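You operate a simulated robot arm through the tools that you are given. There is no shell and no other tool. Be economical: measure what you need, move in short steps, check, and stop when the job is done.

You run a simulated two-armed robot. Do the job below in one go: nothing can be reset, and whatever is moved stays where it is left.

TASK
Top the relish up with water into the neck of the jar, then close it.
Fine: pour from the enamel jug and put it back; wipe the rim with the damp cloth, put the cloth back and screw the band on. Set down upright: enamel jug.

The check looks at the end state, three seconds after you hand in, the way a careful person would. Anything else that was tipped, shoved, dropped, spilled or broken makes it a failure. Flat cloth is picked up by pressing the open fingertips on it (5 to 10 N) and closing them slowly along it; thin cloth reads only 2 to 8 mm in the jaws.

THE ROBOT
Two 7-joint arms with two-finger parallel grippers on one trunk that stands fixed in place. Base frame: the origin is at the foot of the trunk, x ahead of it, y to its left, z up; the work surface is at about z = 80. Lengths are in cm, angles in rad, forces in N, time in s.
The left shoulder is at [6, 14.3, 99.1], the right one opposite. With the tool pointing down near the work surface each hand reaches from about 32 to 74 cm from the base axis, measured 20 degrees to its own side. Payload 1.57 kg a hand.
The TCP of each hand is the grasp point between the finger pads, 3 cm short of the fingertips. In the tool frame z runs along the fingers and y along their closing line. The gripper opens to 11 cm. The fingers are 2.4 cm wide and 1.2 cm thick; the gripper's body (4.8 by 11.2 cm) begins 7.8 cm behind the TCP.
Orientation is that of the tool frame in the base frame, as a unit quaternion [x, y, z, w]. With the fingers straight down and closing along the base's y, the tool's x points along the base's -x, its y along +y and its z along -z.

THE INTERFACE
- The arms move only by the tool arm_command. It takes "left_motion", "right_motion" or both (then of equal length, played together; a hand with none holds still); each is a list of rows, each an object of numbers (a shift or turn left out is 0, a gripper value left out holds the last): "jaw": the gripper command, from -1 (fully open) to 1 (shut), values between in proportion; "tx", "ty", "tz": the shift along the tool's x, y, z in units of 400 mm (1.0 is 400 mm); "wx", "wy", "wz": the turn, a rotation vector about the tool's x, y, z in units of 45 degrees (1.0 is 45 degrees). In form: [{"jaw": .., "tx": .., "ty": .., "tz": .., "wx": .., "wy": .., "wz": ..}, ...]. A call has 1 to 10 rows; each row is the pose to reach, as a shift and turn from the pose commanded when the call began, along the tool's axes at that moment. A call with a number of a shift or a turn outside -1 to 1 is refused whole. Rows are played at 5 a second. More than 5 cm and 0.15 rad between two rows, or a gripper value outside its range, and nothing of the call is played. Where a pose cannot be reached the arm comes as near as it can. A force on the tool above 40 N (or 10 N above the force at the start of the call, whichever is more), or a blocked arm, ends the call early, and 0.2 s more pass. Each finger travels about 4.5 cm/s and halts on what it meets, pressing with about 43 N; the grip force reading is that of the motor and also rises with nothing between the fingers. The clock runs only during rows and for 0.2 s after the last one: add rows that repeat a pose to give the fingers time. The reply holds the time, the measured pose of the TCP, the force on the tool along the base axes, the opening and the grip force, in the units named above and with some noise, with the torque about the TCP (base axes, N m) and any sound that the robot's microphone picked up, and new pictures: "pictures" is both (left out), scene, wrist or none (wrist: the cameras of the hands that moved).
- Cameras (640 x 400 px; columns grow to the right, rows downward): "scene" is now at [5.06, 3.84, 161.3]; the picture's right is [0.46, -0.89, 0.00], its down [-0.63, -0.33, -0.70] and it looks along [0.62, 0.32, -0.71] (base axes); focal length 313 px, centre (320, 200). "left" rides on the left gripper at [7, -1.6, -14.1] in its tool frame; the picture's right is [0.23, 0.97, 0.00], its down [-0.86, 0.20, -0.48] and it looks along [-0.47, 0.11, 0.88] (tool axes); focal length 222 px, centre (320, 200). "right" rides on the right gripper at [7, 1.6, -14.1] in its tool frame; the picture's right is [-0.23, 0.97, 0.00], its down [-0.86, -0.20, -0.48] and it looks along [-0.47, -0.11, 0.88] (tool axes); focal length 222 px, centre (320, 200). There is no depth. A picture from a camera that has moved, and an enlarged one, comes with that camera's place and axes in the base frame and with its lens. The place of the scene camera against the robot may be out by one fixed shift of up to 1.2 cm in any direction.
- lift_body(by): slides the trunk up (or, below 0, down) by that many cm; the arms and the scene camera ride with it, the base frame stays. It gives what a move gives, with no picture.
- turn_head(pan, tilt): turns the head with the scene camera to pan (to the left, within 1.501 rad either way) and tilt (down, from -0.506 to 1.204), counted from straight ahead of the robot. It gives what a move gives, and a new picture of the scene camera.
- inspect(camera, box): a new picture of the part [left, top, right, bottom] of that camera's present view, enlarged. No time passes.
- job_done(): hands the job in; it is judged then, once.

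Work in short steps. Places have to be worked out from the pictures, the camera data and where the tool is seen: move nearer, look again, correct. Check each grasp and each placing, and mend what went wrong. You have 120 turns and 200 pictures in all, those below and enlarged ones among them. Open the grippers and draw the arms clear of the work before you hand the job in, unless the task says otherwise; then end with one line.

The tools are called after ">>>" as name(argument=value, ...) on one line, values as JSON. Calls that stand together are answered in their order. arm_command: Moves the arms, as the interface text tells. Its arguments: {"type":"object","properties":{"left_motion":{"type":"array","items":{"type":"object","properties":{"jaw":{"type":"number"},"tx":{"type":"number"},"ty":{"type":"number"},"tz":{"type":"number"},"wx":{"type":"number"},"wy":{"type":"number"},"wz":{"type":"number"}}}},"right_motion":{"type":"array","items":{"type":"object","properties":{"jaw":{"type":"number"},"tx":{"type":"number"},"ty":{"type":"number"},"tz":{"type":"number"},"wx":{"type":"number"},"wy":{"type":"number"},"wz":{"type":"number"}}}},"pictures":{"type":"string","enum":["both","scene","wrist","none"]}},"required":[]} The other tools are called the same way: lift_body (by) slides the trunk up or down; turn_head (pan, tilt) turns the head that bears the scene camera; inspect (camera, box) takes an enlarged picture of a part of a camera's view; job_done () hands the job in.

At the start:

```text
time: 0.0
left_ee_pos: [34.2, 30.9, 116.73]
left_ee_rot: [0.0, 1.0, 0.001, 0.0]
left_wrist_force: [-1.0, 0.4, -0.4]
left_ft_torque: [-0.01, 0.02, 0.01]
left_grip_width: 11.0
left_gripper_force: 0.0
right_ee_pos: [46.06, -2.71, 116.87]
right_ee_rot: [0.0, 1.0, 0.0, 0.002]
right_wrist_force: [1.2, -0.9, 1.1]
right_ft_torque: [0.01, -0.01, -0.03]
right_grip_width: 11.01
right_gripper_force: 0.0
trunk travel left (down, up): [-59.0, 0.0]
head pan, tilt: [0.478, 0.791]
```

scene: 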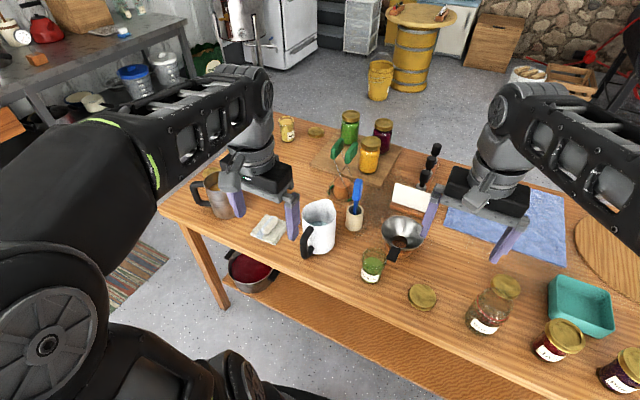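
right: 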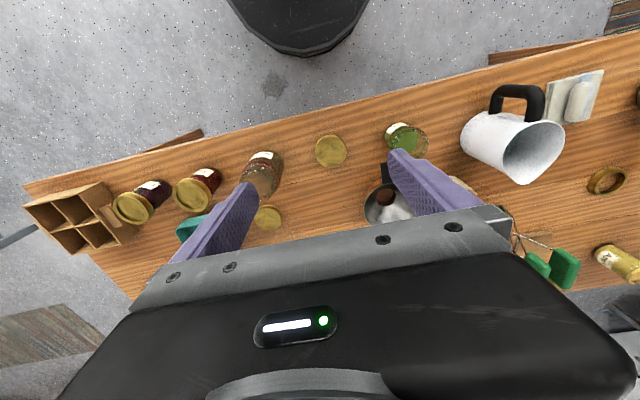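
left: 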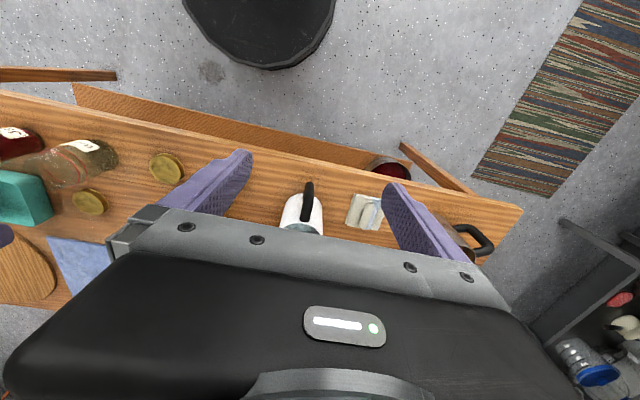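

The scene shows a white jug with a black handle, a small green jar, a gold lid and a folded cloth. I'll look at each enlarged before moving.

>>> inspect(camera="scene", box=[230, 170, 450, 310])

>>> inspect(camera="right", box=[300, 50, 640, 270])

>>> inspect(camera="scene", box=[340, 230, 640, 400])

```text
2.86 times, centred on (340, 240) of scene
camera zoom: at [5.06, 3.84, 161.3], right [0.46, -0.89, 0.0], down [-0.63, -0.33, -0.7], along [0.62, 0.32, -0.71], focal length 895 px, centre (263, 86)
```

zoom: 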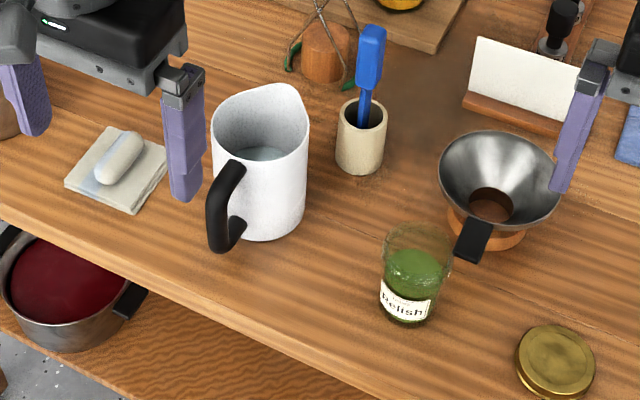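

```text
1.82 times, centred on (470, 160) of right
camera zoom: at [39.11, -1.1, 130.86], right [0.23, 0.97, 0.0], down [0.85, -0.2, 0.48], along [0.47, -0.11, -0.88], focal length 404 px, centre (47, 273)
```

zoom: 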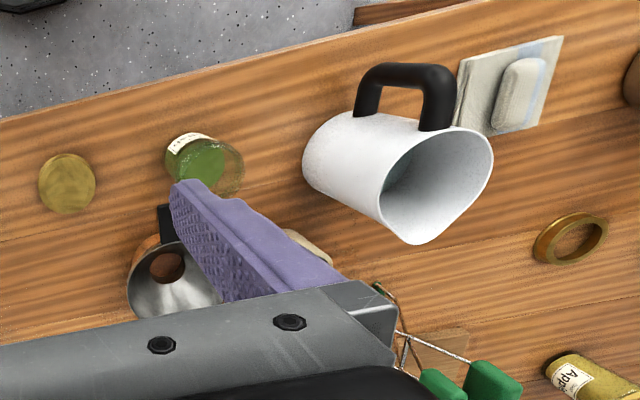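

```text
2.13 times, centred on (490, 315) of scene
camera zoom: at [5.06, 3.84, 161.3], right [0.46, -0.89, 0.0], down [-0.63, -0.33, -0.7], along [0.62, 0.32, -0.71], focal length 668 px, centre (-43, -45)
```

zoom: 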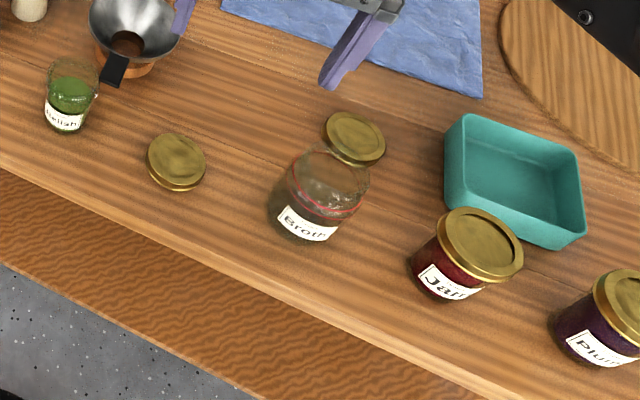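

Two gold lids and a ring are visible, and the left gripper hides the ring in the scene view. I'll swing both arms outward to see the table clearly.

>>> arm_command(left_motion=[{"ty": 0.12}, {"ty": 0.24}, {"ty": 0.36}, {"ty": 0.48}], right_motion=[{"ty": -0.12}, {"ty": -0.24}, {"ty": -0.36}, {"ty": -0.48}])

```text
time: 1.0
left_ee_pos: [34.28, 50.14, 116.61]
left_ee_rot: [0.0, 1.0, 0.0, 0.001]
left_wrist_force: [0.0, 0.3, 0.5]
left_ft_torque: [-0.03, -0.01, 0.0]
left_grip_width: 10.97
left_gripper_force: 0.0
right_ee_pos: [46.33, -21.97, 116.47]
right_ee_rot: [0.0, 1.0, 0.0, 0.0]
right_wrist_force: [0.7, -0.3, -0.1]
right_ft_torque: [-0.01, 0.0, 0.0]
right_grip_width: 10.99
right_gripper_force: 0.1
trunk travel left (down, up): [-59.0, 0.0]
head pan, tilt: [0.478, 0.791]
camera scene: at [5.1, 3.86, 161.3], right [0.46, -0.89, 0.0], down [-0.63, -0.33, -0.7], along [0.62, 0.32, -0.71], focal length 313 px, centre (320, 200)
camera right: at [39.44, -20.35, 130.53], right [0.23, 0.97, 0.0], down [0.85, -0.2, 0.48], along [0.47, -0.11, -0.88], focal length 222 px, centre (320, 200)
camera left: at [27.33, 48.6, 130.83], right [-0.23, 0.97, 0.0], down [0.86, 0.2, 0.48], along [0.47, 0.11, -0.88], focal length 222 px, centre (320, 200)
```

scene: 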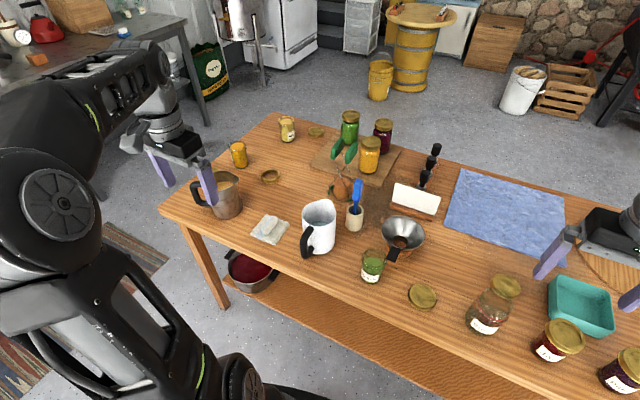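
right: 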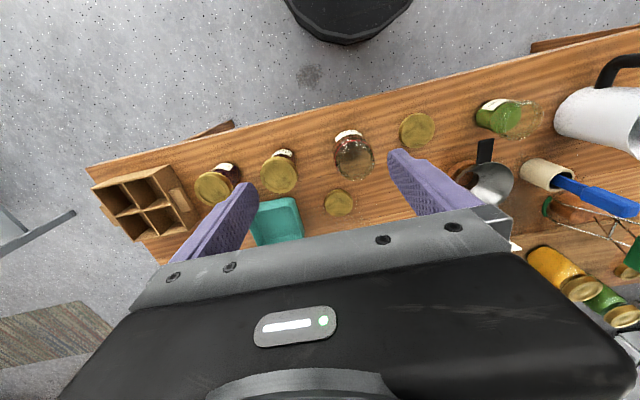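
left: 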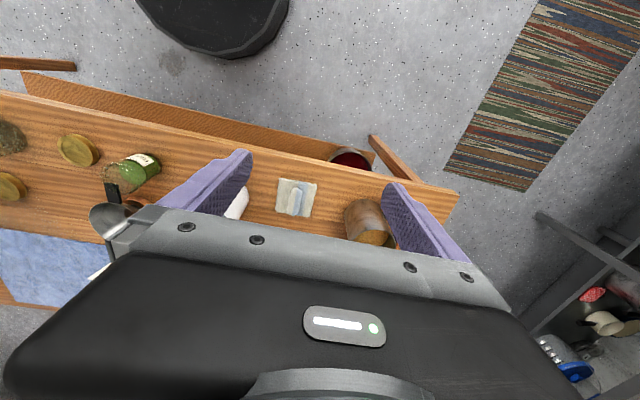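

>>> inspect(camera="scene", box=[180, 105, 340, 205])

>>> inspect(camera="scene", box=[340, 240, 530, 350])

>>> inspect(camera="right", box=[300, 80, 560, 230])

```text
4.00 times, centred on (260, 155) of scene
camera zoom: at [5.1, 3.86, 161.3], right [0.46, -0.89, 0.0], down [-0.63, -0.33, -0.7], along [0.62, 0.32, -0.71], focal length 1254 px, centre (560, 380)
```

zoom: 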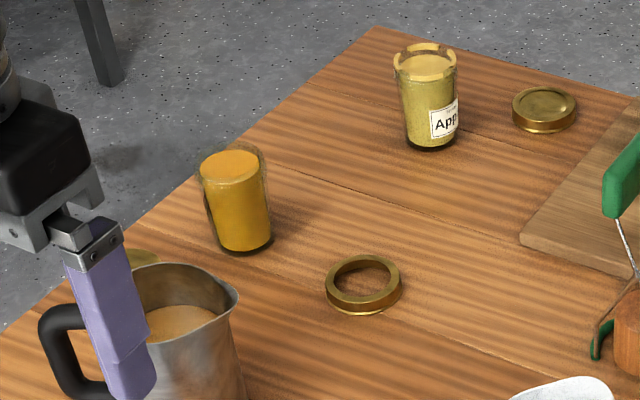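

```text
3.37 times, centred on (435, 295) of scene
camera zoom: at [5.1, 3.86, 161.3], right [0.46, -0.89, 0.0], down [-0.63, -0.33, -0.7], along [0.62, 0.32, -0.71], focal length 1056 px, centre (-67, -120)
```

zoom: 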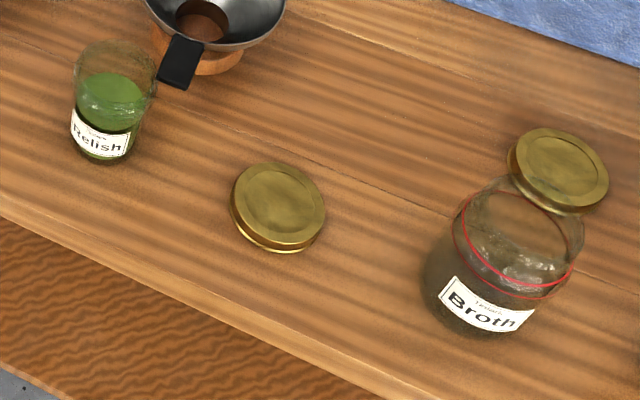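

```text
2.46 times, centred on (430, 155) of right
camera zoom: at [39.44, -20.35, 130.53], right [0.23, 0.97, 0.0], down [0.85, -0.2, 0.48], along [0.47, -0.11, -0.88], focal length 547 px, centre (49, 311)
```

zoom: 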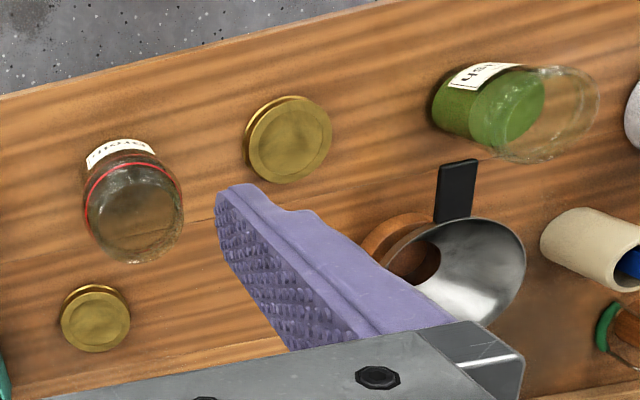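

Each jar seems to have its own lid beside it; the relish lid is at about (55,-2), the jar at (55,12), the jug at (57,31) and the cloth at (55,49). I'll move both wrist cameras over them, staying high, to measure better.

>>> arm_command(left_motion=[{"tx": -0.07, "ty": -0.1}, {"tx": -0.14, "ty": -0.2}, {"tx": -0.21, "ty": -0.3}, {"tx": -0.28, "ty": -0.4}, {"tx": -0.35, "ty": -0.5}, {"tx": -0.42, "ty": -0.58}], right_motion=[{"tx": -0.03, "ty": 0.07}, {"tx": -0.06, "ty": 0.14}, {"tx": -0.09, "ty": 0.21}, {"tx": -0.12, "ty": 0.28}, {"tx": -0.16, "ty": 0.34}, {"tx": -0.2, "ty": 0.34}], pictures="wrist")

```text
time: 2.6
left_ee_pos: [48.62, 35.54, 112.55]
left_ee_rot: [-0.097, 0.994, -0.013, -0.044]
left_wrist_force: [-0.3, 0.5, 0.7]
left_ft_torque: [-0.02, -0.01, 0.0]
left_grip_width: 10.99
left_gripper_force: 0.0
left hand out of reach, approached as far as the arm can: row 4
right_ee_pos: [50.82, -10.83, 116.8]
right_ee_rot: [-0.001, 1.0, 0.0, 0.002]
right_wrist_force: [0.8, 0.4, 0.8]
right_ft_torque: [-0.03, -0.03, -0.01]
right_grip_width: 11.02
right_gripper_force: 0.1
right hand out of reach, approached as far as the arm can: row 5, 6
trunk travel left (down, up): [-59.0, 0.0]
head pan, tilt: [0.478, 0.791]
stopped in row 6 (left hand): the arm was blocked; the commanded pose is now the measured one
camera right: at [43.76, -9.31, 130.81], right [0.23, 0.97, 0.0], down [0.85, -0.2, 0.48], along [0.47, -0.11, -0.88], focal length 222 px, centre (320, 200)
camera left: at [43.3, 33.09, 127.27], right [-0.41, 0.91, 0.0], down [0.84, 0.38, 0.4], along [0.36, 0.17, -0.92], focal length 222 px, centre (320, 200)
```

right: 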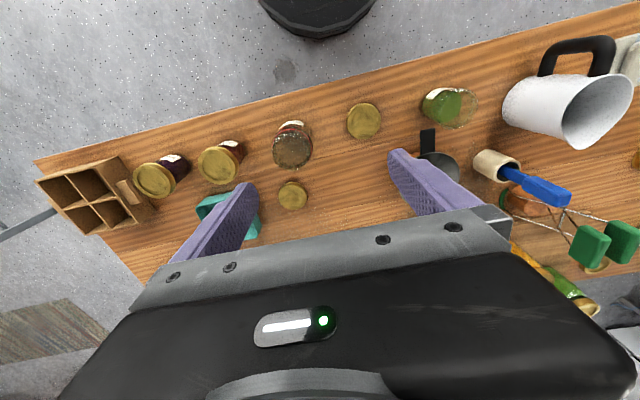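
left: 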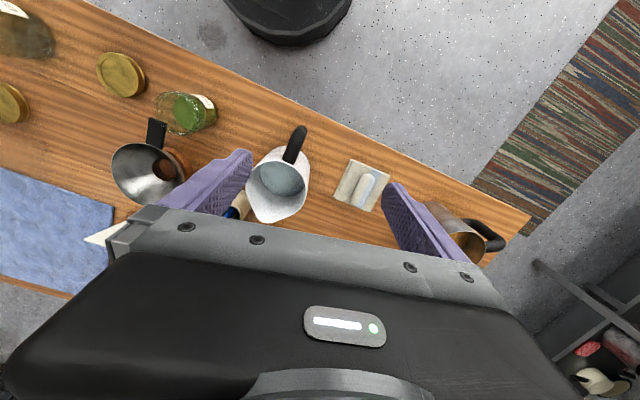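

Reach was exceeded at this height, so I'll go lower from now on. First I'll enlarge the left view of jug and cloth, and the right view of the jar and lid.

>>> inspect(camera="left", box=[80, 40, 400, 240])

>>> inspect(camera="right", box=[330, 20, 640, 210])

```text
2.00 times, centred on (240, 140) of left
camera zoom: at [43.3, 33.09, 127.27], right [-0.41, 0.91, 0.0], down [0.84, 0.38, 0.4], along [0.36, 0.17, -0.92], focal length 444 px, centre (480, 320)
```

zoom: 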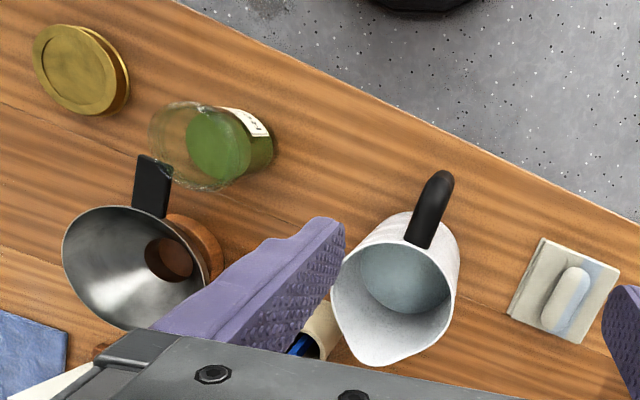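

```text
2.06 times, centred on (485, 115) of right
camera zoom: at [43.76, -9.31, 130.81], right [0.23, 0.97, 0.0], down [0.85, -0.2, 0.48], along [0.47, -0.11, -0.88], focal length 459 px, centre (-21, 376)
```

zoom: 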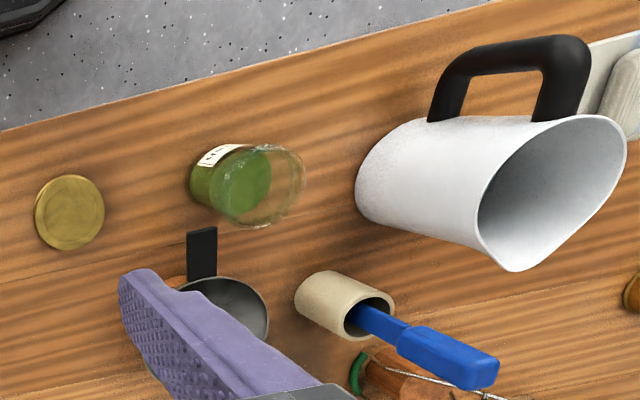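

From the two views: handle's outer top is about (48.4, 32.2, 90.8) and the spout tip about (65.3, 33.1, 91.5). The jug therefore points straight along +x with its handle at the table edge. I'll straighten the left hand and draw it back and down, ready to pitch to horizontal.

>>> arm_command(left_motion=[{"tx": 0.06, "ty": 0.014, "tz": 0.07, "wx": -0.015, "wy": -0.036, "wz": 0.083}, {"tx": 0.12, "ty": 0.028, "tz": 0.14, "wx": -0.03, "wy": -0.072, "wz": 0.166}, {"tx": 0.177, "ty": 0.042, "tz": 0.216, "wx": -0.044, "wy": -0.108, "wz": 0.249}], pictures="none")

```text
time: 3.4
left_ee_pos: [40.62, 35.57, 104.54]
left_ee_rot: [0.002, 1.0, 0.004, -0.002]
left_wrist_force: [-0.7, 0.7, -0.4]
left_ft_torque: [-0.01, -0.01, -0.01]
left_grip_width: 10.99
left_gripper_force: 0.1
right_ee_pos: [50.75, -10.84, 116.72]
right_ee_rot: [0.0, 1.0, 0.0, 0.002]
right_wrist_force: [-0.6, -0.1, 0.6]
right_ft_torque: [0.0, 0.02, -0.02]
right_grip_width: 11.01
right_gripper_force: 0.0
trunk travel left (down, up): [-59.0, 0.0]
head pan, tilt: [0.478, 0.791]
```

The left hand is straight again. I'll pitch it up 45° in small rows.

>>> arm_command(left_motion=[{"wy": -0.17, "ty": -0.02}, {"wy": -0.34, "ty": -0.04}, {"wy": -0.51, "ty": -0.06}, {"wy": -0.68, "ty": -0.08}, {"wy": -0.85, "ty": -0.08}, {"wy": -1.0, "ty": -0.08}], pictures="none")

```text
time: 4.8
left_ee_pos: [42.83, 33.71, 105.35]
left_ee_rot: [0.002, 0.925, 0.003, 0.38]
left_wrist_force: [-0.2, -0.1, -0.1]
left_ft_torque: [-0.03, -0.02, 0.0]
left_grip_width: 11.0
left_gripper_force: 0.1
left hand out of reach, approached as far as the arm can: row 6
right_ee_pos: [50.97, -10.79, 116.65]
right_ee_rot: [0.0, 1.0, -0.001, 0.002]
right_wrist_force: [0.5, -0.1, 0.8]
right_ft_torque: [0.0, 0.04, 0.03]
right_grip_width: 10.99
right_gripper_force: 0.1
trunk travel left (down, up): [-59.0, 0.0]
head pan, tilt: [0.478, 0.791]
```

At 45° pitch the hand is just in reach, and that will do. I'll go to a standoff behind the handle along the tool axis and look.

>>> arm_command(left_motion=[{"tx": 0.055, "tz": 0.055, "ty": -0.012}, {"tx": 0.11, "tz": 0.11, "ty": -0.024}, {"tx": 0.163, "tz": 0.165, "ty": -0.035}])

```text
time: 5.6
left_ee_pos: [44.8, 33.54, 96.08]
left_ee_rot: [0.004, 0.925, 0.002, 0.379]
left_wrist_force: [0.0, 0.2, 0.1]
left_ft_torque: [0.04, 0.0, 0.02]
left_grip_width: 11.0
left_gripper_force: 0.1
left hand out of reach, approached as far as the arm can: row 1, 2, 3
right_ee_pos: [51.08, -10.78, 116.65]
right_ee_rot: [0.0, 1.0, 0.0, 0.001]
right_wrist_force: [0.6, -0.3, 1.1]
right_ft_torque: [0.0, 0.08, -0.02]
right_grip_width: 11.01
right_gripper_force: 0.1
trunk travel left (down, up): [-59.0, 0.0]
head pan, tilt: [0.478, 0.791]
camera scene: at [5.2, 3.88, 161.29], right [0.46, -0.89, 0.0], down [-0.63, -0.33, -0.7], along [0.62, 0.32, -0.71], focal length 313 px, centre (320, 200)
camera left: at [29.78, 31.92, 101.22], right [-0.16, 0.98, -0.15], down [0.27, 0.19, 0.94], along [0.95, 0.11, -0.3], focal length 222 px, centre (320, 200)
```

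scene: 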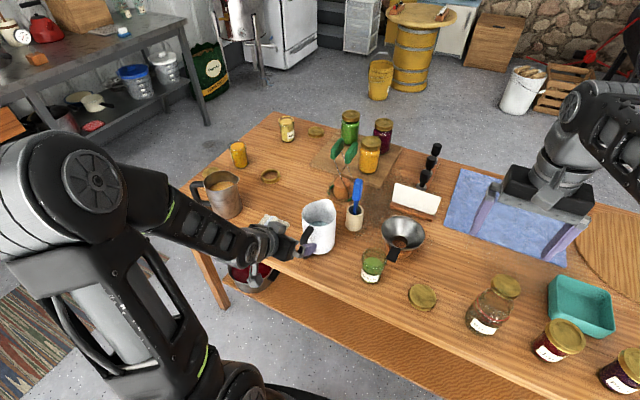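
left: 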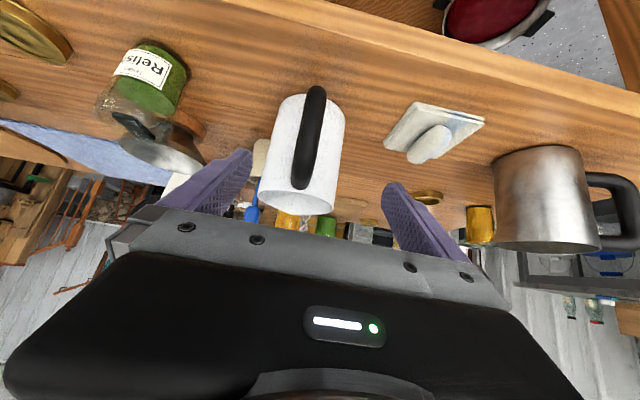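

The handle lies in line with the fingers, with its bar at about (49, 32.4) from z 83 to 91. The commanded pose was slightly out of reach, so I'll make a small forward move to see where the commanded pose really is.

>>> arm_command(left_motion=[{"tx": -0.039, "tz": 0.038, "ty": 0.012}, {"tx": -0.078, "tz": 0.077, "ty": 0.025}], pictures="none")

```text
time: 6.2
left_ee_pos: [48.95, 34.48, 96.01]
left_ee_rot: [0.002, 0.925, 0.004, 0.381]
left_wrist_force: [0.3, -0.3, 0.3]
left_ft_torque: [0.02, -0.03, 0.01]
left_grip_width: 11.03
left_gripper_force: 0.0
right_ee_pos: [50.93, -10.79, 116.72]
right_ee_rot: [0.0, 1.0, 0.0, 0.002]
right_wrist_force: [0.0, 0.0, 0.1]
right_ft_torque: [0.0, -0.03, -0.03]
right_grip_width: 11.01
right_gripper_force: 0.1
trunk travel left (down, up): [-59.0, 0.0]
head pan, tilt: [0.478, 0.791]
```

Commands start from the measured pose. Now I'll lower straight onto the handle's upper corner, at (49.3, 32.3, 89.7).

>>> arm_command(left_motion=[{"ty": -0.055}, {"tx": 0.053, "tz": 0.059, "ty": -0.055}, {"tx": 0.105, "tz": 0.117, "ty": -0.055}])

>>> inspect(camera="scene", box=[240, 180, 400, 280])

```text
time: 7.0
left_ee_pos: [49.57, 32.39, 89.72]
left_ee_rot: [0.003, 0.925, 0.004, 0.38]
left_wrist_force: [-0.5, 0.2, -0.2]
left_ft_torque: [0.0, 0.01, -0.06]
left_grip_width: 11.0
left_gripper_force: 0.1
right_ee_pos: [50.88, -10.76, 116.6]
right_ee_rot: [0.0, 1.0, 0.0, 0.002]
right_wrist_force: [-0.3, 0.5, -0.2]
right_ft_torque: [0.02, 0.02, 0.01]
right_grip_width: 11.01
right_gripper_force: 0.0
trunk travel left (down, up): [-59.0, 0.0]
head pan, tilt: [0.478, 0.791]
camera scene: at [5.12, 3.84, 161.3], right [0.46, -0.89, 0.0], down [-0.63, -0.33, -0.7], along [0.62, 0.32, -0.71], focal length 313 px, centre (320, 200)
camera left: at [34.46, 30.81, 94.84], right [-0.16, 0.98, -0.15], down [0.27, 0.19, 0.94], along [0.95, 0.11, -0.29], focal length 222 px, centre (320, 200)
```

scene: 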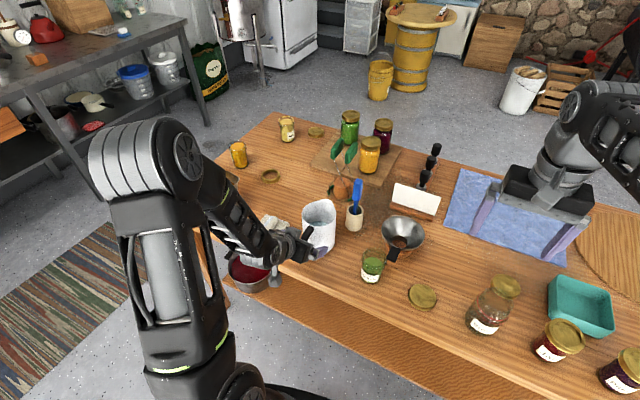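
left: 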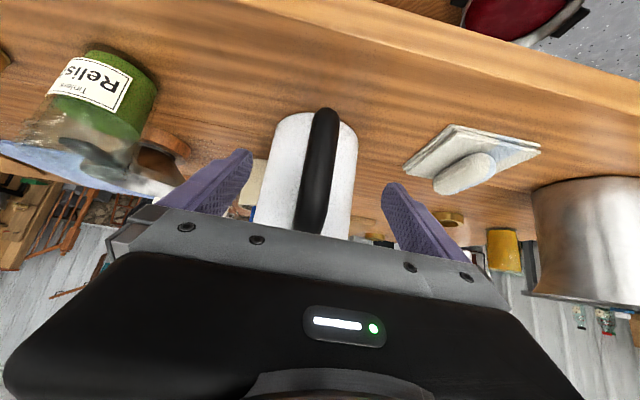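

```text
4.00 times, centred on (320, 230) of scene
camera zoom: at [5.12, 3.84, 161.3], right [0.46, -0.89, 0.0], down [-0.63, -0.33, -0.7], along [0.62, 0.32, -0.71], focal length 1254 px, centre (320, 80)
```

zoom: 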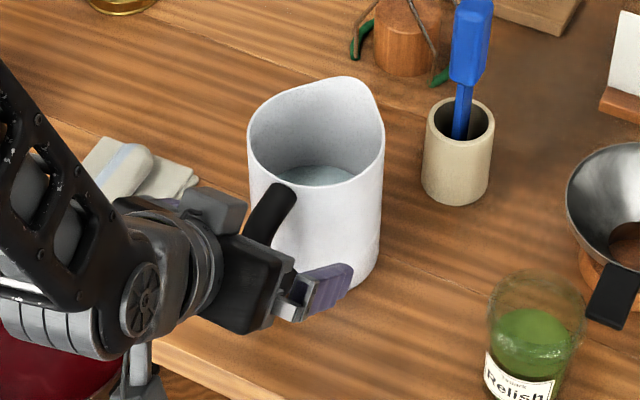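

The handle's upper bar sits between the pads and on centre. Closing the fingers.

>>> arm_command(left_motion=[{"jaw": 0.4}, {"jaw": 0.4}, {"jaw": 0.4}, {"jaw": 0.4}, {"jaw": 0.6}, {"jaw": 1}, {"jaw": 1}, {"jaw": 1}])

>>> inspect(camera="scene", box=[240, 180, 400, 280])

```text
time: 8.8
left_ee_pos: [49.41, 32.42, 89.8]
left_ee_rot: [0.003, 0.925, 0.003, 0.38]
left_wrist_force: [0.4, -0.8, 1.6]
left_ft_torque: [-0.48, -0.12, -0.1]
left_grip_width: 2.17
left_gripper_force: 34.3
right_ee_pos: [50.94, -10.96, 116.64]
right_ee_rot: [0.0, 1.0, 0.0, 0.001]
right_wrist_force: [-0.1, 0.6, 0.5]
right_ft_torque: [-0.01, -0.01, 0.0]
right_grip_width: 11.0
right_gripper_force: 0.0
trunk travel left (down, up): [-59.0, 0.0]
head pan, tilt: [0.478, 0.791]
camera scene: at [5.05, 3.82, 161.3], right [0.46, -0.89, 0.0], down [-0.63, -0.33, -0.7], along [0.62, 0.32, -0.71], focal length 313 px, centre (320, 200)
camera left: at [34.43, 30.79, 94.89], right [-0.16, 0.98, -0.15], down [0.27, 0.19, 0.94], along [0.95, 0.11, -0.29], focal length 222 px, centre (320, 200)
```

scene: 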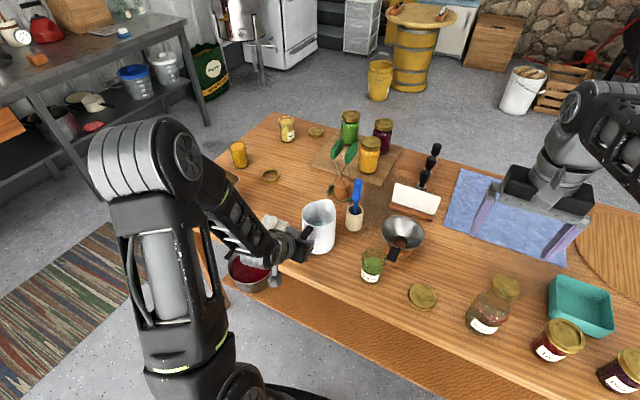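
left: 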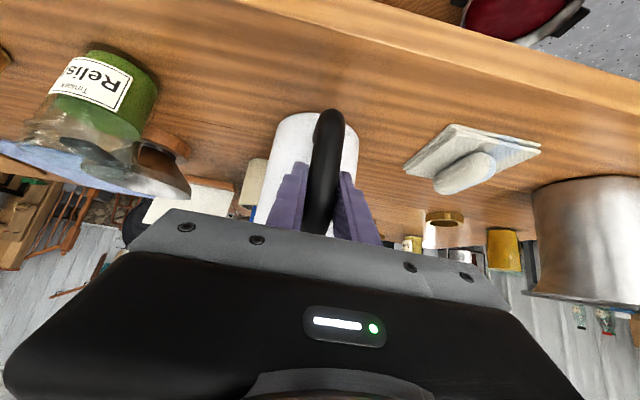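

```text
4.00 times, centred on (320, 230) of scene
camera zoom: at [5.05, 3.82, 161.3], right [0.46, -0.89, 0.0], down [-0.63, -0.33, -0.7], along [0.62, 0.32, -0.71], focal length 1254 px, centre (320, 80)
```

zoom: 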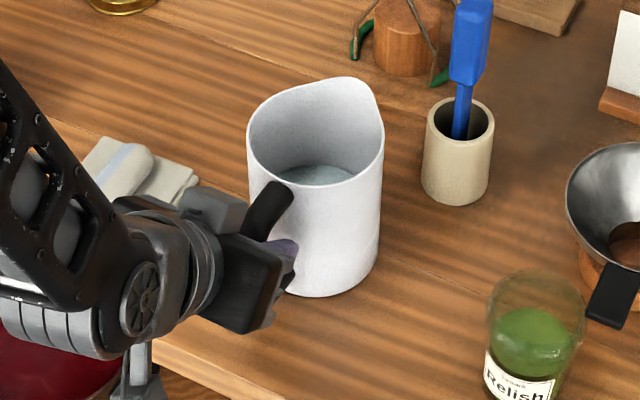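

The grip is 2.2 cm wide on the handle and the jug hasn't moved. I'll lift it 3 cm and check for droop.

>>> arm_command(left_motion=[{"tx": -0.027, "tz": -0.027}, {"tx": -0.053, "tz": -0.053}, {"tx": -0.053, "tz": -0.053}])

>>> inspect(camera="scene", box=[240, 180, 400, 280])

```text
time: 9.6
left_ee_pos: [49.41, 32.34, 92.76]
left_ee_rot: [0.003, 0.925, 0.002, 0.381]
left_wrist_force: [-0.5, -0.4, -5.4]
left_ft_torque: [-0.01, 0.43, 0.0]
left_grip_width: 2.18
left_gripper_force: 34.8
right_ee_pos: [50.97, -10.87, 116.56]
right_ee_rot: [0.0, 1.0, 0.0, 0.001]
right_wrist_force: [-0.5, -0.2, 0.1]
right_ft_torque: [0.0, -0.02, -0.03]
right_grip_width: 11.01
right_gripper_force: 0.1
trunk travel left (down, up): [-59.0, 0.0]
head pan, tilt: [0.478, 0.791]
camera scene: at [5.13, 3.88, 161.29], right [0.46, -0.89, 0.0], down [-0.63, -0.33, -0.7], along [0.62, 0.32, -0.71], focal length 313 px, centre (320, 200)
camera left: at [34.39, 30.84, 97.82], right [-0.16, 0.98, -0.15], down [0.27, 0.19, 0.94], along [0.95, 0.11, -0.3], focal length 222 px, centre (320, 200)
```

scene: 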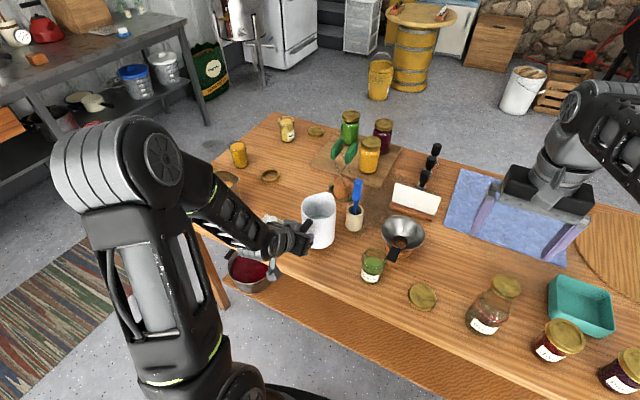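
left: 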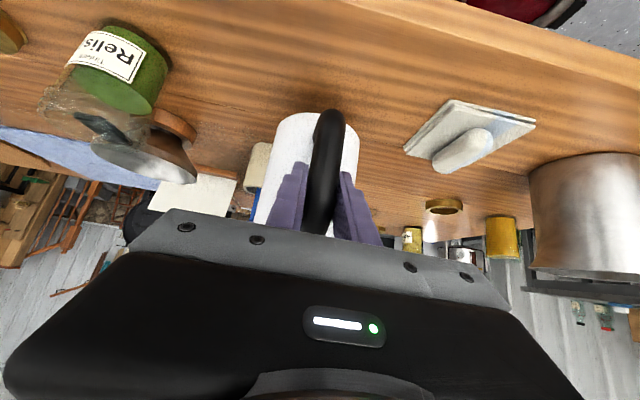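

```text
4.00 times, centred on (320, 230) of scene
camera zoom: at [5.13, 3.88, 161.29], right [0.46, -0.89, 0.0], down [-0.63, -0.33, -0.7], along [0.62, 0.32, -0.71], focal length 1254 px, centre (320, 80)
```

zoom: 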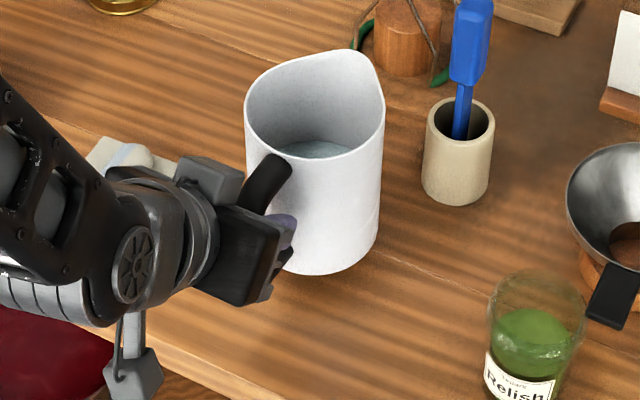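

It lifts cleanly with no droop; the weight is about 5.4 N. Before pouring I need the jar's exact position, so I'll lower and retract the right hand a little and view the jar from both cameras.

>>> arm_command(right_motion=[{"tx": 0.05, "tz": 0.1}, {"tx": 0.1, "tz": 0.2}, {"tx": 0.1, "tz": 0.3}], pictures="wrist")

>>> inspect(camera="right", box=[400, 0, 600, 125])

>>> inspect(camera="scene", box=[340, 230, 404, 290])

```text
time: 10.4
left_ee_pos: [49.46, 32.44, 92.61]
left_ee_rot: [0.003, 0.925, 0.003, 0.38]
left_wrist_force: [0.6, -0.7, -5.7]
left_ft_torque: [0.01, 0.43, 0.03]
left_grip_width: 2.16
left_gripper_force: 34.7
right_ee_pos: [47.0, -10.82, 104.76]
right_ee_rot: [0.0, 1.0, -0.001, 0.001]
right_wrist_force: [0.4, -0.8, 0.0]
right_ft_torque: [-0.01, 0.01, 0.0]
right_grip_width: 11.0
right_gripper_force: 0.1
trunk travel left (down, up): [-59.0, 0.0]
head pan, tilt: [0.478, 0.791]
camera right: at [40.03, -9.24, 118.83], right [0.23, 0.97, 0.0], down [0.85, -0.2, 0.48], along [0.47, -0.11, -0.88], focal length 222 px, centre (320, 200)
```

right: 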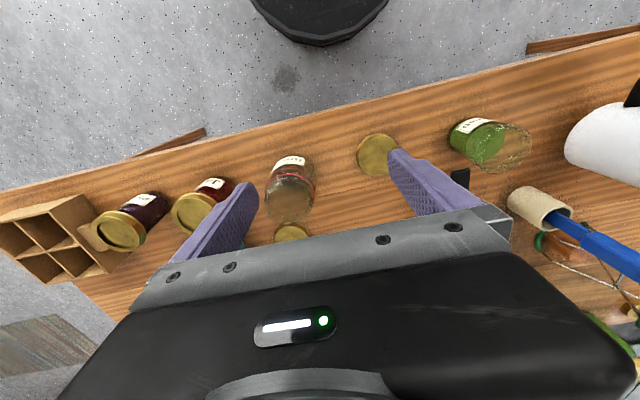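

```text
3.20 times, centred on (500, 62) of right
camera zoom: at [40.03, -9.24, 118.83], right [0.23, 0.97, 0.0], down [0.85, -0.2, 0.48], along [0.47, -0.11, -0.88], focal length 711 px, centre (-256, 640)
```

zoom: 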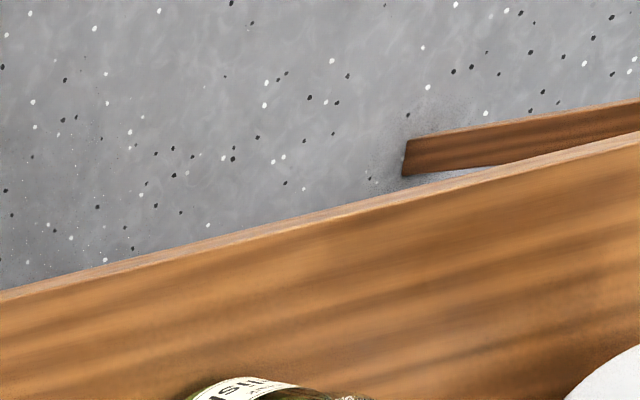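

```text
6.67 times, centred on (372, 260) of scene
camera zoom: at [5.21, 3.86, 161.3], right [0.46, -0.89, 0.0], down [-0.63, -0.33, -0.7], along [0.62, 0.32, -0.71], focal length 2089 px, centre (-27, -200)
```

zoom: 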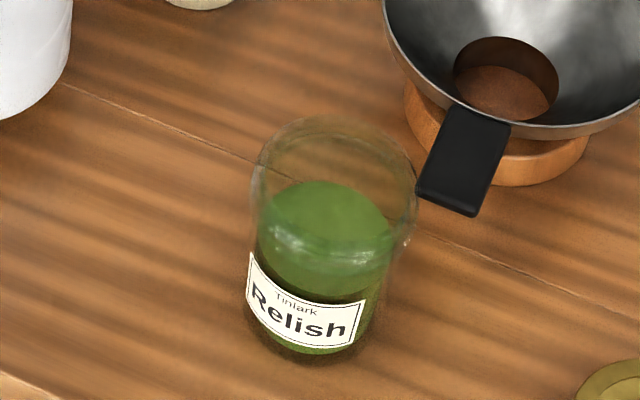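

>>> inspect(camera="right", box=[430, 90, 558, 190])

>>> inspect(camera="left", box=[0, 0, 220, 200])

```text
4.00 times, centred on (494, 140) of right
camera zoom: at [40.03, -9.24, 118.83], right [0.23, 0.97, 0.0], down [0.85, -0.2, 0.48], along [0.47, -0.11, -0.88], focal length 888 px, centre (-376, 440)
```

zoom: 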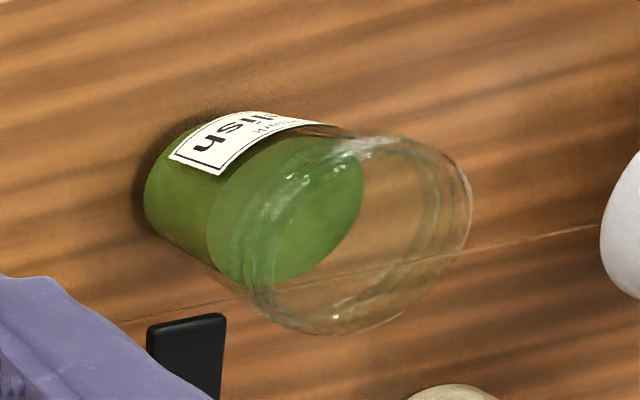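

```text
2.00 times, centred on (110, 100) of left
camera zoom: at [34.45, 30.84, 97.79], right [-0.16, 0.98, -0.15], down [0.27, 0.19, 0.94], along [0.95, 0.11, -0.3], focal length 444 px, centre (740, 400)
```

zoom: 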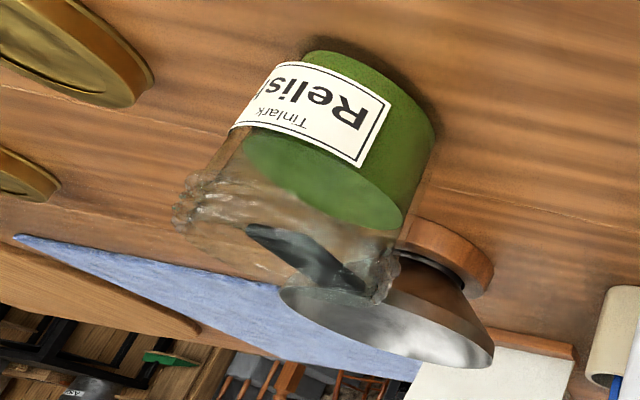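

Combining views, the jar's mouth is centred near (54.0, 12.8), rim about z 89.3, outer diameter 6.4 cm. Water in the jug is shallow, about 3.5 cm, so it should run at 60–65° tilt. I'll lift and draw the jug back with a slight safe tilt.

>>> arm_command(left_motion=[{"tx": -0.02, "tz": -0.045}, {"tx": -0.04, "tz": -0.09, "wy": 0.08}, {"tx": -0.06, "tz": -0.135, "wy": 0.16}, {"tx": -0.08, "tz": -0.18, "wy": 0.25}, {"tx": -0.103, "tz": -0.225, "wy": 0.33}, {"tx": -0.103, "tz": -0.225, "wy": 0.33}], pictures="none")

```text
time: 11.8
left_ee_pos: [45.8, 32.47, 101.91]
left_ee_rot: [-0.002, 0.966, 0.004, 0.257]
left_wrist_force: [4.0, -7.1, -1.3]
left_ft_torque: [0.28, 0.46, 0.08]
left_grip_width: 2.11
left_gripper_force: 35.5
left hand out of reach, approached as far as the arm can: row 3, 4
right_ee_pos: [46.77, -10.58, 104.91]
right_ee_rot: [0.0, 1.0, 0.0, 0.002]
right_wrist_force: [-0.8, 1.6, 0.9]
right_ft_torque: [-0.09, -0.03, -0.03]
right_grip_width: 11.01
right_gripper_force: 0.1
trunk travel left (down, up): [-59.0, 0.0]
head pan, tilt: [0.478, 0.791]
```

The force reading is odd, with -7 N in y, and I passed an out-of-reach spot on the way. I'll look before going on.

>>> arm_command(left_motion=[{"jaw": 1}])

>>> inspect(camera="scene", box=[220, 170, 400, 280])

```text
time: 12.2
left_ee_pos: [45.92, 32.17, 101.9]
left_ee_rot: [0.001, 0.966, 0.003, 0.258]
left_wrist_force: [-0.1, 0.5, -4.3]
left_ft_torque: [-0.1, 0.34, 0.01]
left_grip_width: 2.15
left_gripper_force: 34.6
right_ee_pos: [46.96, -10.81, 104.92]
right_ee_rot: [-0.001, 1.0, 0.0, 0.001]
right_wrist_force: [-0.1, 0.0, -0.1]
right_ft_torque: [-0.02, -0.01, 0.0]
right_grip_width: 10.99
right_gripper_force: 0.0
trunk travel left (down, up): [-59.0, 0.0]
head pan, tilt: [0.478, 0.791]
camera scene: at [5.03, 4.03, 161.29], right [0.46, -0.89, 0.0], down [-0.63, -0.33, -0.7], along [0.62, 0.32, -0.71], focal length 313 px, centre (320, 200)
camera left: at [32.77, 30.56, 110.66], right [-0.2, 0.97, -0.11], down [0.5, 0.19, 0.84], along [0.84, 0.11, -0.53], focal length 222 px, centre (320, 200)
```

scene: 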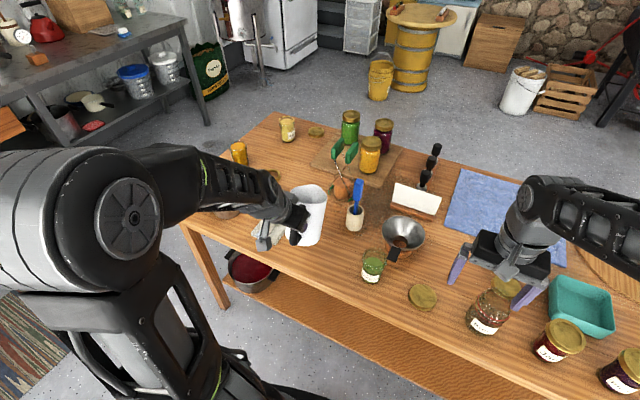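
left: 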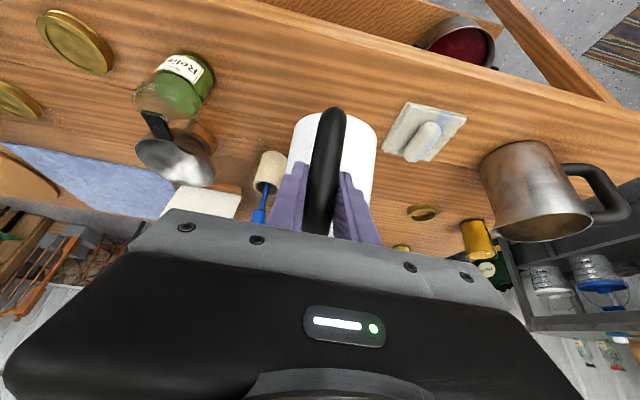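

```text
3.56 times, centred on (310, 225) of scene
camera zoom: at [5.03, 4.03, 161.29], right [0.46, -0.89, 0.0], down [-0.63, -0.33, -0.7], along [0.62, 0.32, -0.71], focal length 1114 px, centre (356, 111)
```

zoom: 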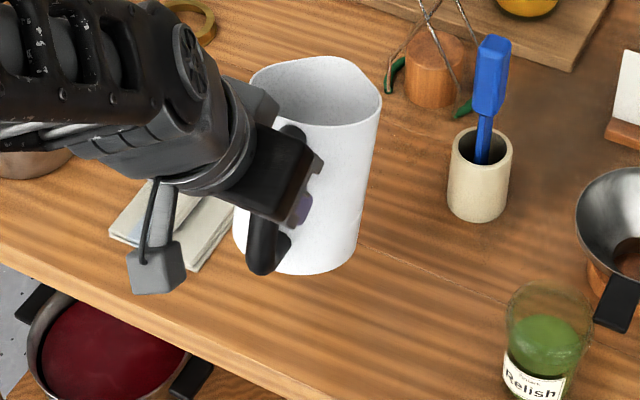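

The jug is secure and the force was just the motion. Now I'll carry it sideways over to the jar, staying high, and bring the tilt to 40°.

>>> arm_command(left_motion=[{"tz": -0.04, "ty": -0.03}, {"tz": -0.08, "ty": -0.1, "wy": 0.05}, {"tz": -0.125, "ty": -0.18, "wy": 0.12}, {"tx": 0.003, "tz": -0.125, "ty": -0.26, "wy": 0.2}, {"tx": 0.006, "tz": -0.125, "ty": -0.34, "wy": 0.3}, {"tx": 0.009, "tz": -0.125, "ty": -0.42, "wy": 0.4}, {"tx": 0.012, "tz": -0.125, "ty": -0.47, "wy": 0.48}, {"tx": 0.012, "tz": -0.125, "ty": -0.503, "wy": 0.556}])

>>> inspect(camera="right", box=[400, 60, 640, 210])

```text
time: 14.0
left_ee_pos: [42.95, 12.04, 105.82]
left_ee_rot: [0.002, 0.999, 0.004, 0.043]
left_wrist_force: [0.4, -0.7, -5.4]
left_ft_torque: [-0.11, 0.23, -0.02]
left_grip_width: 2.17
left_gripper_force: 35.0
right_ee_pos: [46.93, -10.81, 104.82]
right_ee_rot: [0.0, 1.0, -0.001, 0.001]
right_wrist_force: [-0.3, -0.1, -0.3]
right_ft_torque: [0.02, 0.07, -0.04]
right_grip_width: 10.98
right_gripper_force: 0.0
trunk travel left (down, up): [-59.0, 0.0]
head pan, tilt: [0.478, 0.791]
camera scene: at [5.16, 3.83, 161.29], right [0.46, -0.89, 0.0], down [-0.63, -0.33, -0.7], along [0.62, 0.32, -0.71], focal length 313 px, centre (320, 200)
camera left: at [34.89, 10.4, 119.28], right [-0.22, 0.97, -0.01], down [0.81, 0.19, 0.55], along [0.54, 0.11, -0.84], focal length 222 px, centre (320, 200)
```

scene: 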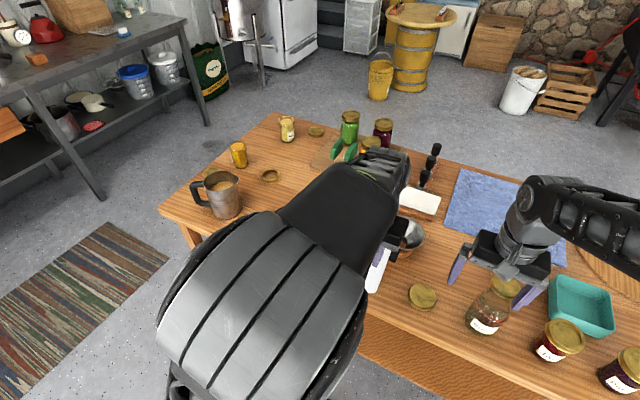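
left: 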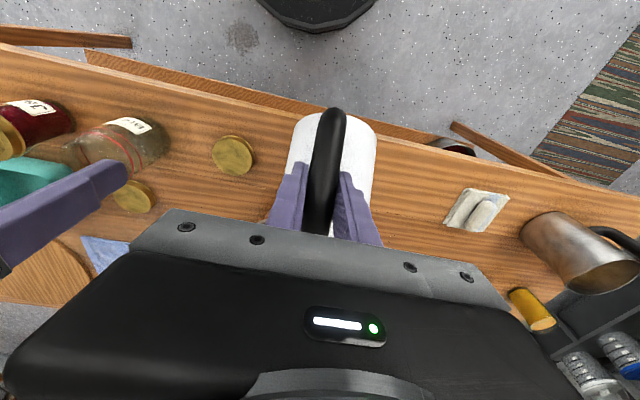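

```text
2.67 times, centred on (520, 135) of right
camera zoom: at [40.01, -9.28, 118.87], right [0.23, 0.97, 0.0], down [0.85, -0.2, 0.48], along [0.47, -0.11, -0.88], focal length 592 px, centre (-213, 373)
```

zoom: 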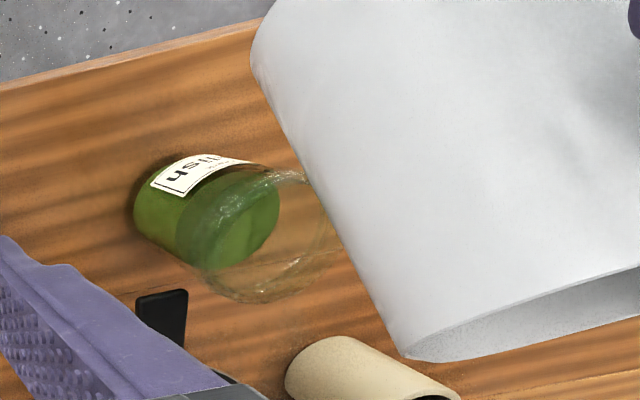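

Right camera confirms the lip is at about (57, 13, 97), as predicted. I'll tilt in place to 52°, which brings the lip over the mouth, and check.

>>> arm_command(left_motion=[{"wy": 0.09}, {"wy": 0.18}, {"wy": 0.267}, {"wy": 0.267}], pictures="none")

>>> inspect(camera="right", box=[400, 60, 640, 210])

```text
time: 15.0
left_ee_pos: [42.99, 12.26, 105.86]
left_ee_rot: [0.0, 0.998, 0.005, -0.063]
left_wrist_force: [0.0, 0.4, -5.3]
left_ft_torque: [-0.1, 0.1, -0.03]
left_grip_width: 2.19
left_gripper_force: 34.8
right_ee_pos: [46.88, -10.91, 104.87]
right_ee_rot: [0.0, 1.0, 0.001, 0.002]
right_wrist_force: [-0.8, -0.5, -0.6]
right_ft_torque: [0.0, -0.02, 0.0]
right_grip_width: 11.0
right_gripper_force: 0.0
trunk travel left (down, up): [-59.0, 0.0]
head pan, tilt: [0.478, 0.791]
```

```text
2.67 times, centred on (520, 135) of right
camera zoom: at [39.93, -9.27, 118.9], right [0.23, 0.97, 0.0], down [0.85, -0.2, 0.48], along [0.47, -0.11, -0.88], focal length 592 px, centre (-213, 373)
```

zoom: 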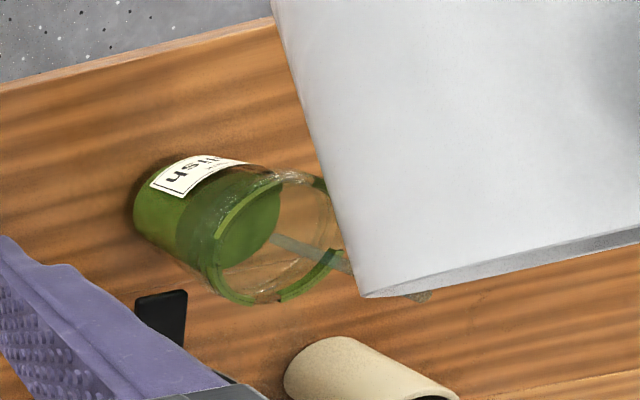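

There's a thin stream already running, apparently into the jar. I'll zoom in before any time passes.

>>> inspect(camera="right", box=[440, 100, 568, 180])

```text
5.00 times, centred on (504, 140) of right
camera zoom: at [39.93, -9.27, 118.9], right [0.23, 0.97, 0.0], down [0.85, -0.2, 0.48], along [0.47, -0.11, -0.88], focal length 1111 px, centre (-600, 500)
```

zoom: 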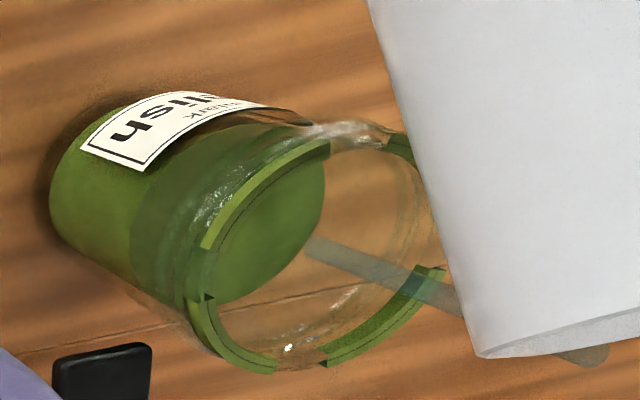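

A green guide band with a line is visible around the neck, so that is the fill target. The stream enters near the +y side of the mouth, so I'll shift the jug about 1.6 cm to -y and watch the level.

>>> arm_command(left_motion=[{"ty": -0.02, "tx": 0.006}, {"ty": -0.04, "tx": 0.012}], pictures="none")

>>> inspect(camera="right", box=[440, 90, 584, 180])

```text
time: 15.6
left_ee_pos: [42.44, 10.51, 106.04]
left_ee_rot: [0.001, 0.998, 0.004, -0.063]
left_wrist_force: [-1.5, 0.9, -6.5]
left_ft_torque: [-0.04, 0.12, 0.0]
left_grip_width: 2.17
left_gripper_force: 34.3
right_ee_pos: [46.94, -10.97, 104.82]
right_ee_rot: [0.0, 1.0, 0.0, 0.001]
right_wrist_force: [0.0, 0.1, 1.5]
right_ft_torque: [-0.02, 0.03, 0.0]
right_grip_width: 10.98
right_gripper_force: 0.1
trunk travel left (down, up): [-59.0, 0.0]
head pan, tilt: [0.478, 0.791]
```

```text
4.44 times, centred on (512, 135) of right
camera zoom: at [39.98, -9.28, 118.88], right [0.23, 0.97, 0.0], down [0.85, -0.2, 0.48], along [0.47, -0.11, -0.88], focal length 987 px, centre (-533, 489)
```

zoom: 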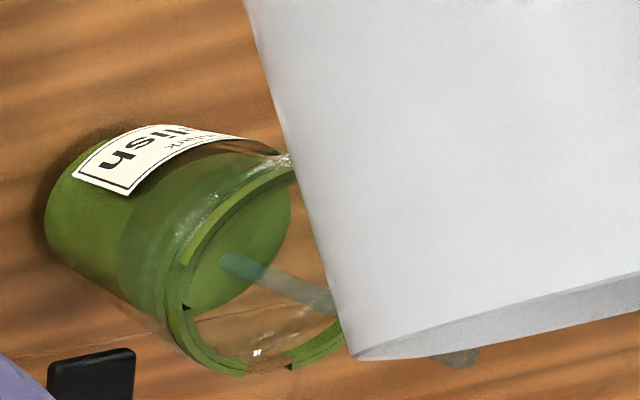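

Now the stream falls in the middle of the mouth. I'll hold for 0.8 s and look again.

>>> arm_command(left_motion=[{"jaw": 1}, {"jaw": 1}, {"jaw": 1}], pictures="none")

>>> inspect(camera="right", box=[440, 90, 584, 180])

```text
time: 16.4
left_ee_pos: [42.49, 10.39, 106.03]
left_ee_rot: [0.001, 0.998, 0.004, -0.062]
left_wrist_force: [-0.5, 0.8, -4.7]
left_ft_torque: [-0.12, 0.15, 0.0]
left_grip_width: 2.16
left_gripper_force: 35.0
right_ee_pos: [46.88, -10.89, 104.76]
right_ee_rot: [0.0, 1.0, 0.0, 0.002]
right_wrist_force: [-0.1, 0.6, -0.7]
right_ft_torque: [0.0, 0.02, -0.03]
right_grip_width: 11.01
right_gripper_force: 0.0
trunk travel left (down, up): [-59.0, 0.0]
head pan, tilt: [0.478, 0.791]
```

```text
4.44 times, centred on (512, 135) of right
camera zoom: at [39.97, -9.27, 118.89], right [0.23, 0.97, 0.0], down [0.85, -0.2, 0.48], along [0.47, -0.11, -0.88], focal length 987 px, centre (-533, 489)
```

zoom: 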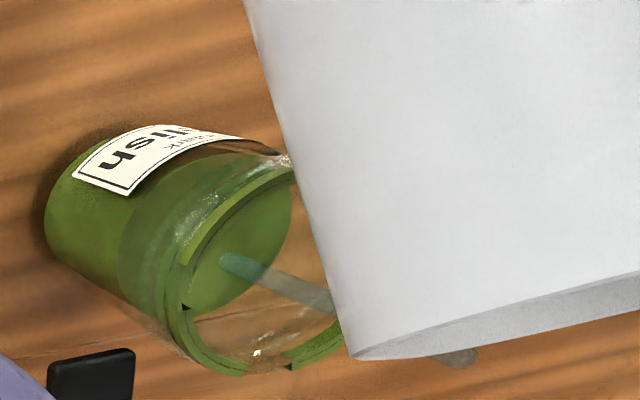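

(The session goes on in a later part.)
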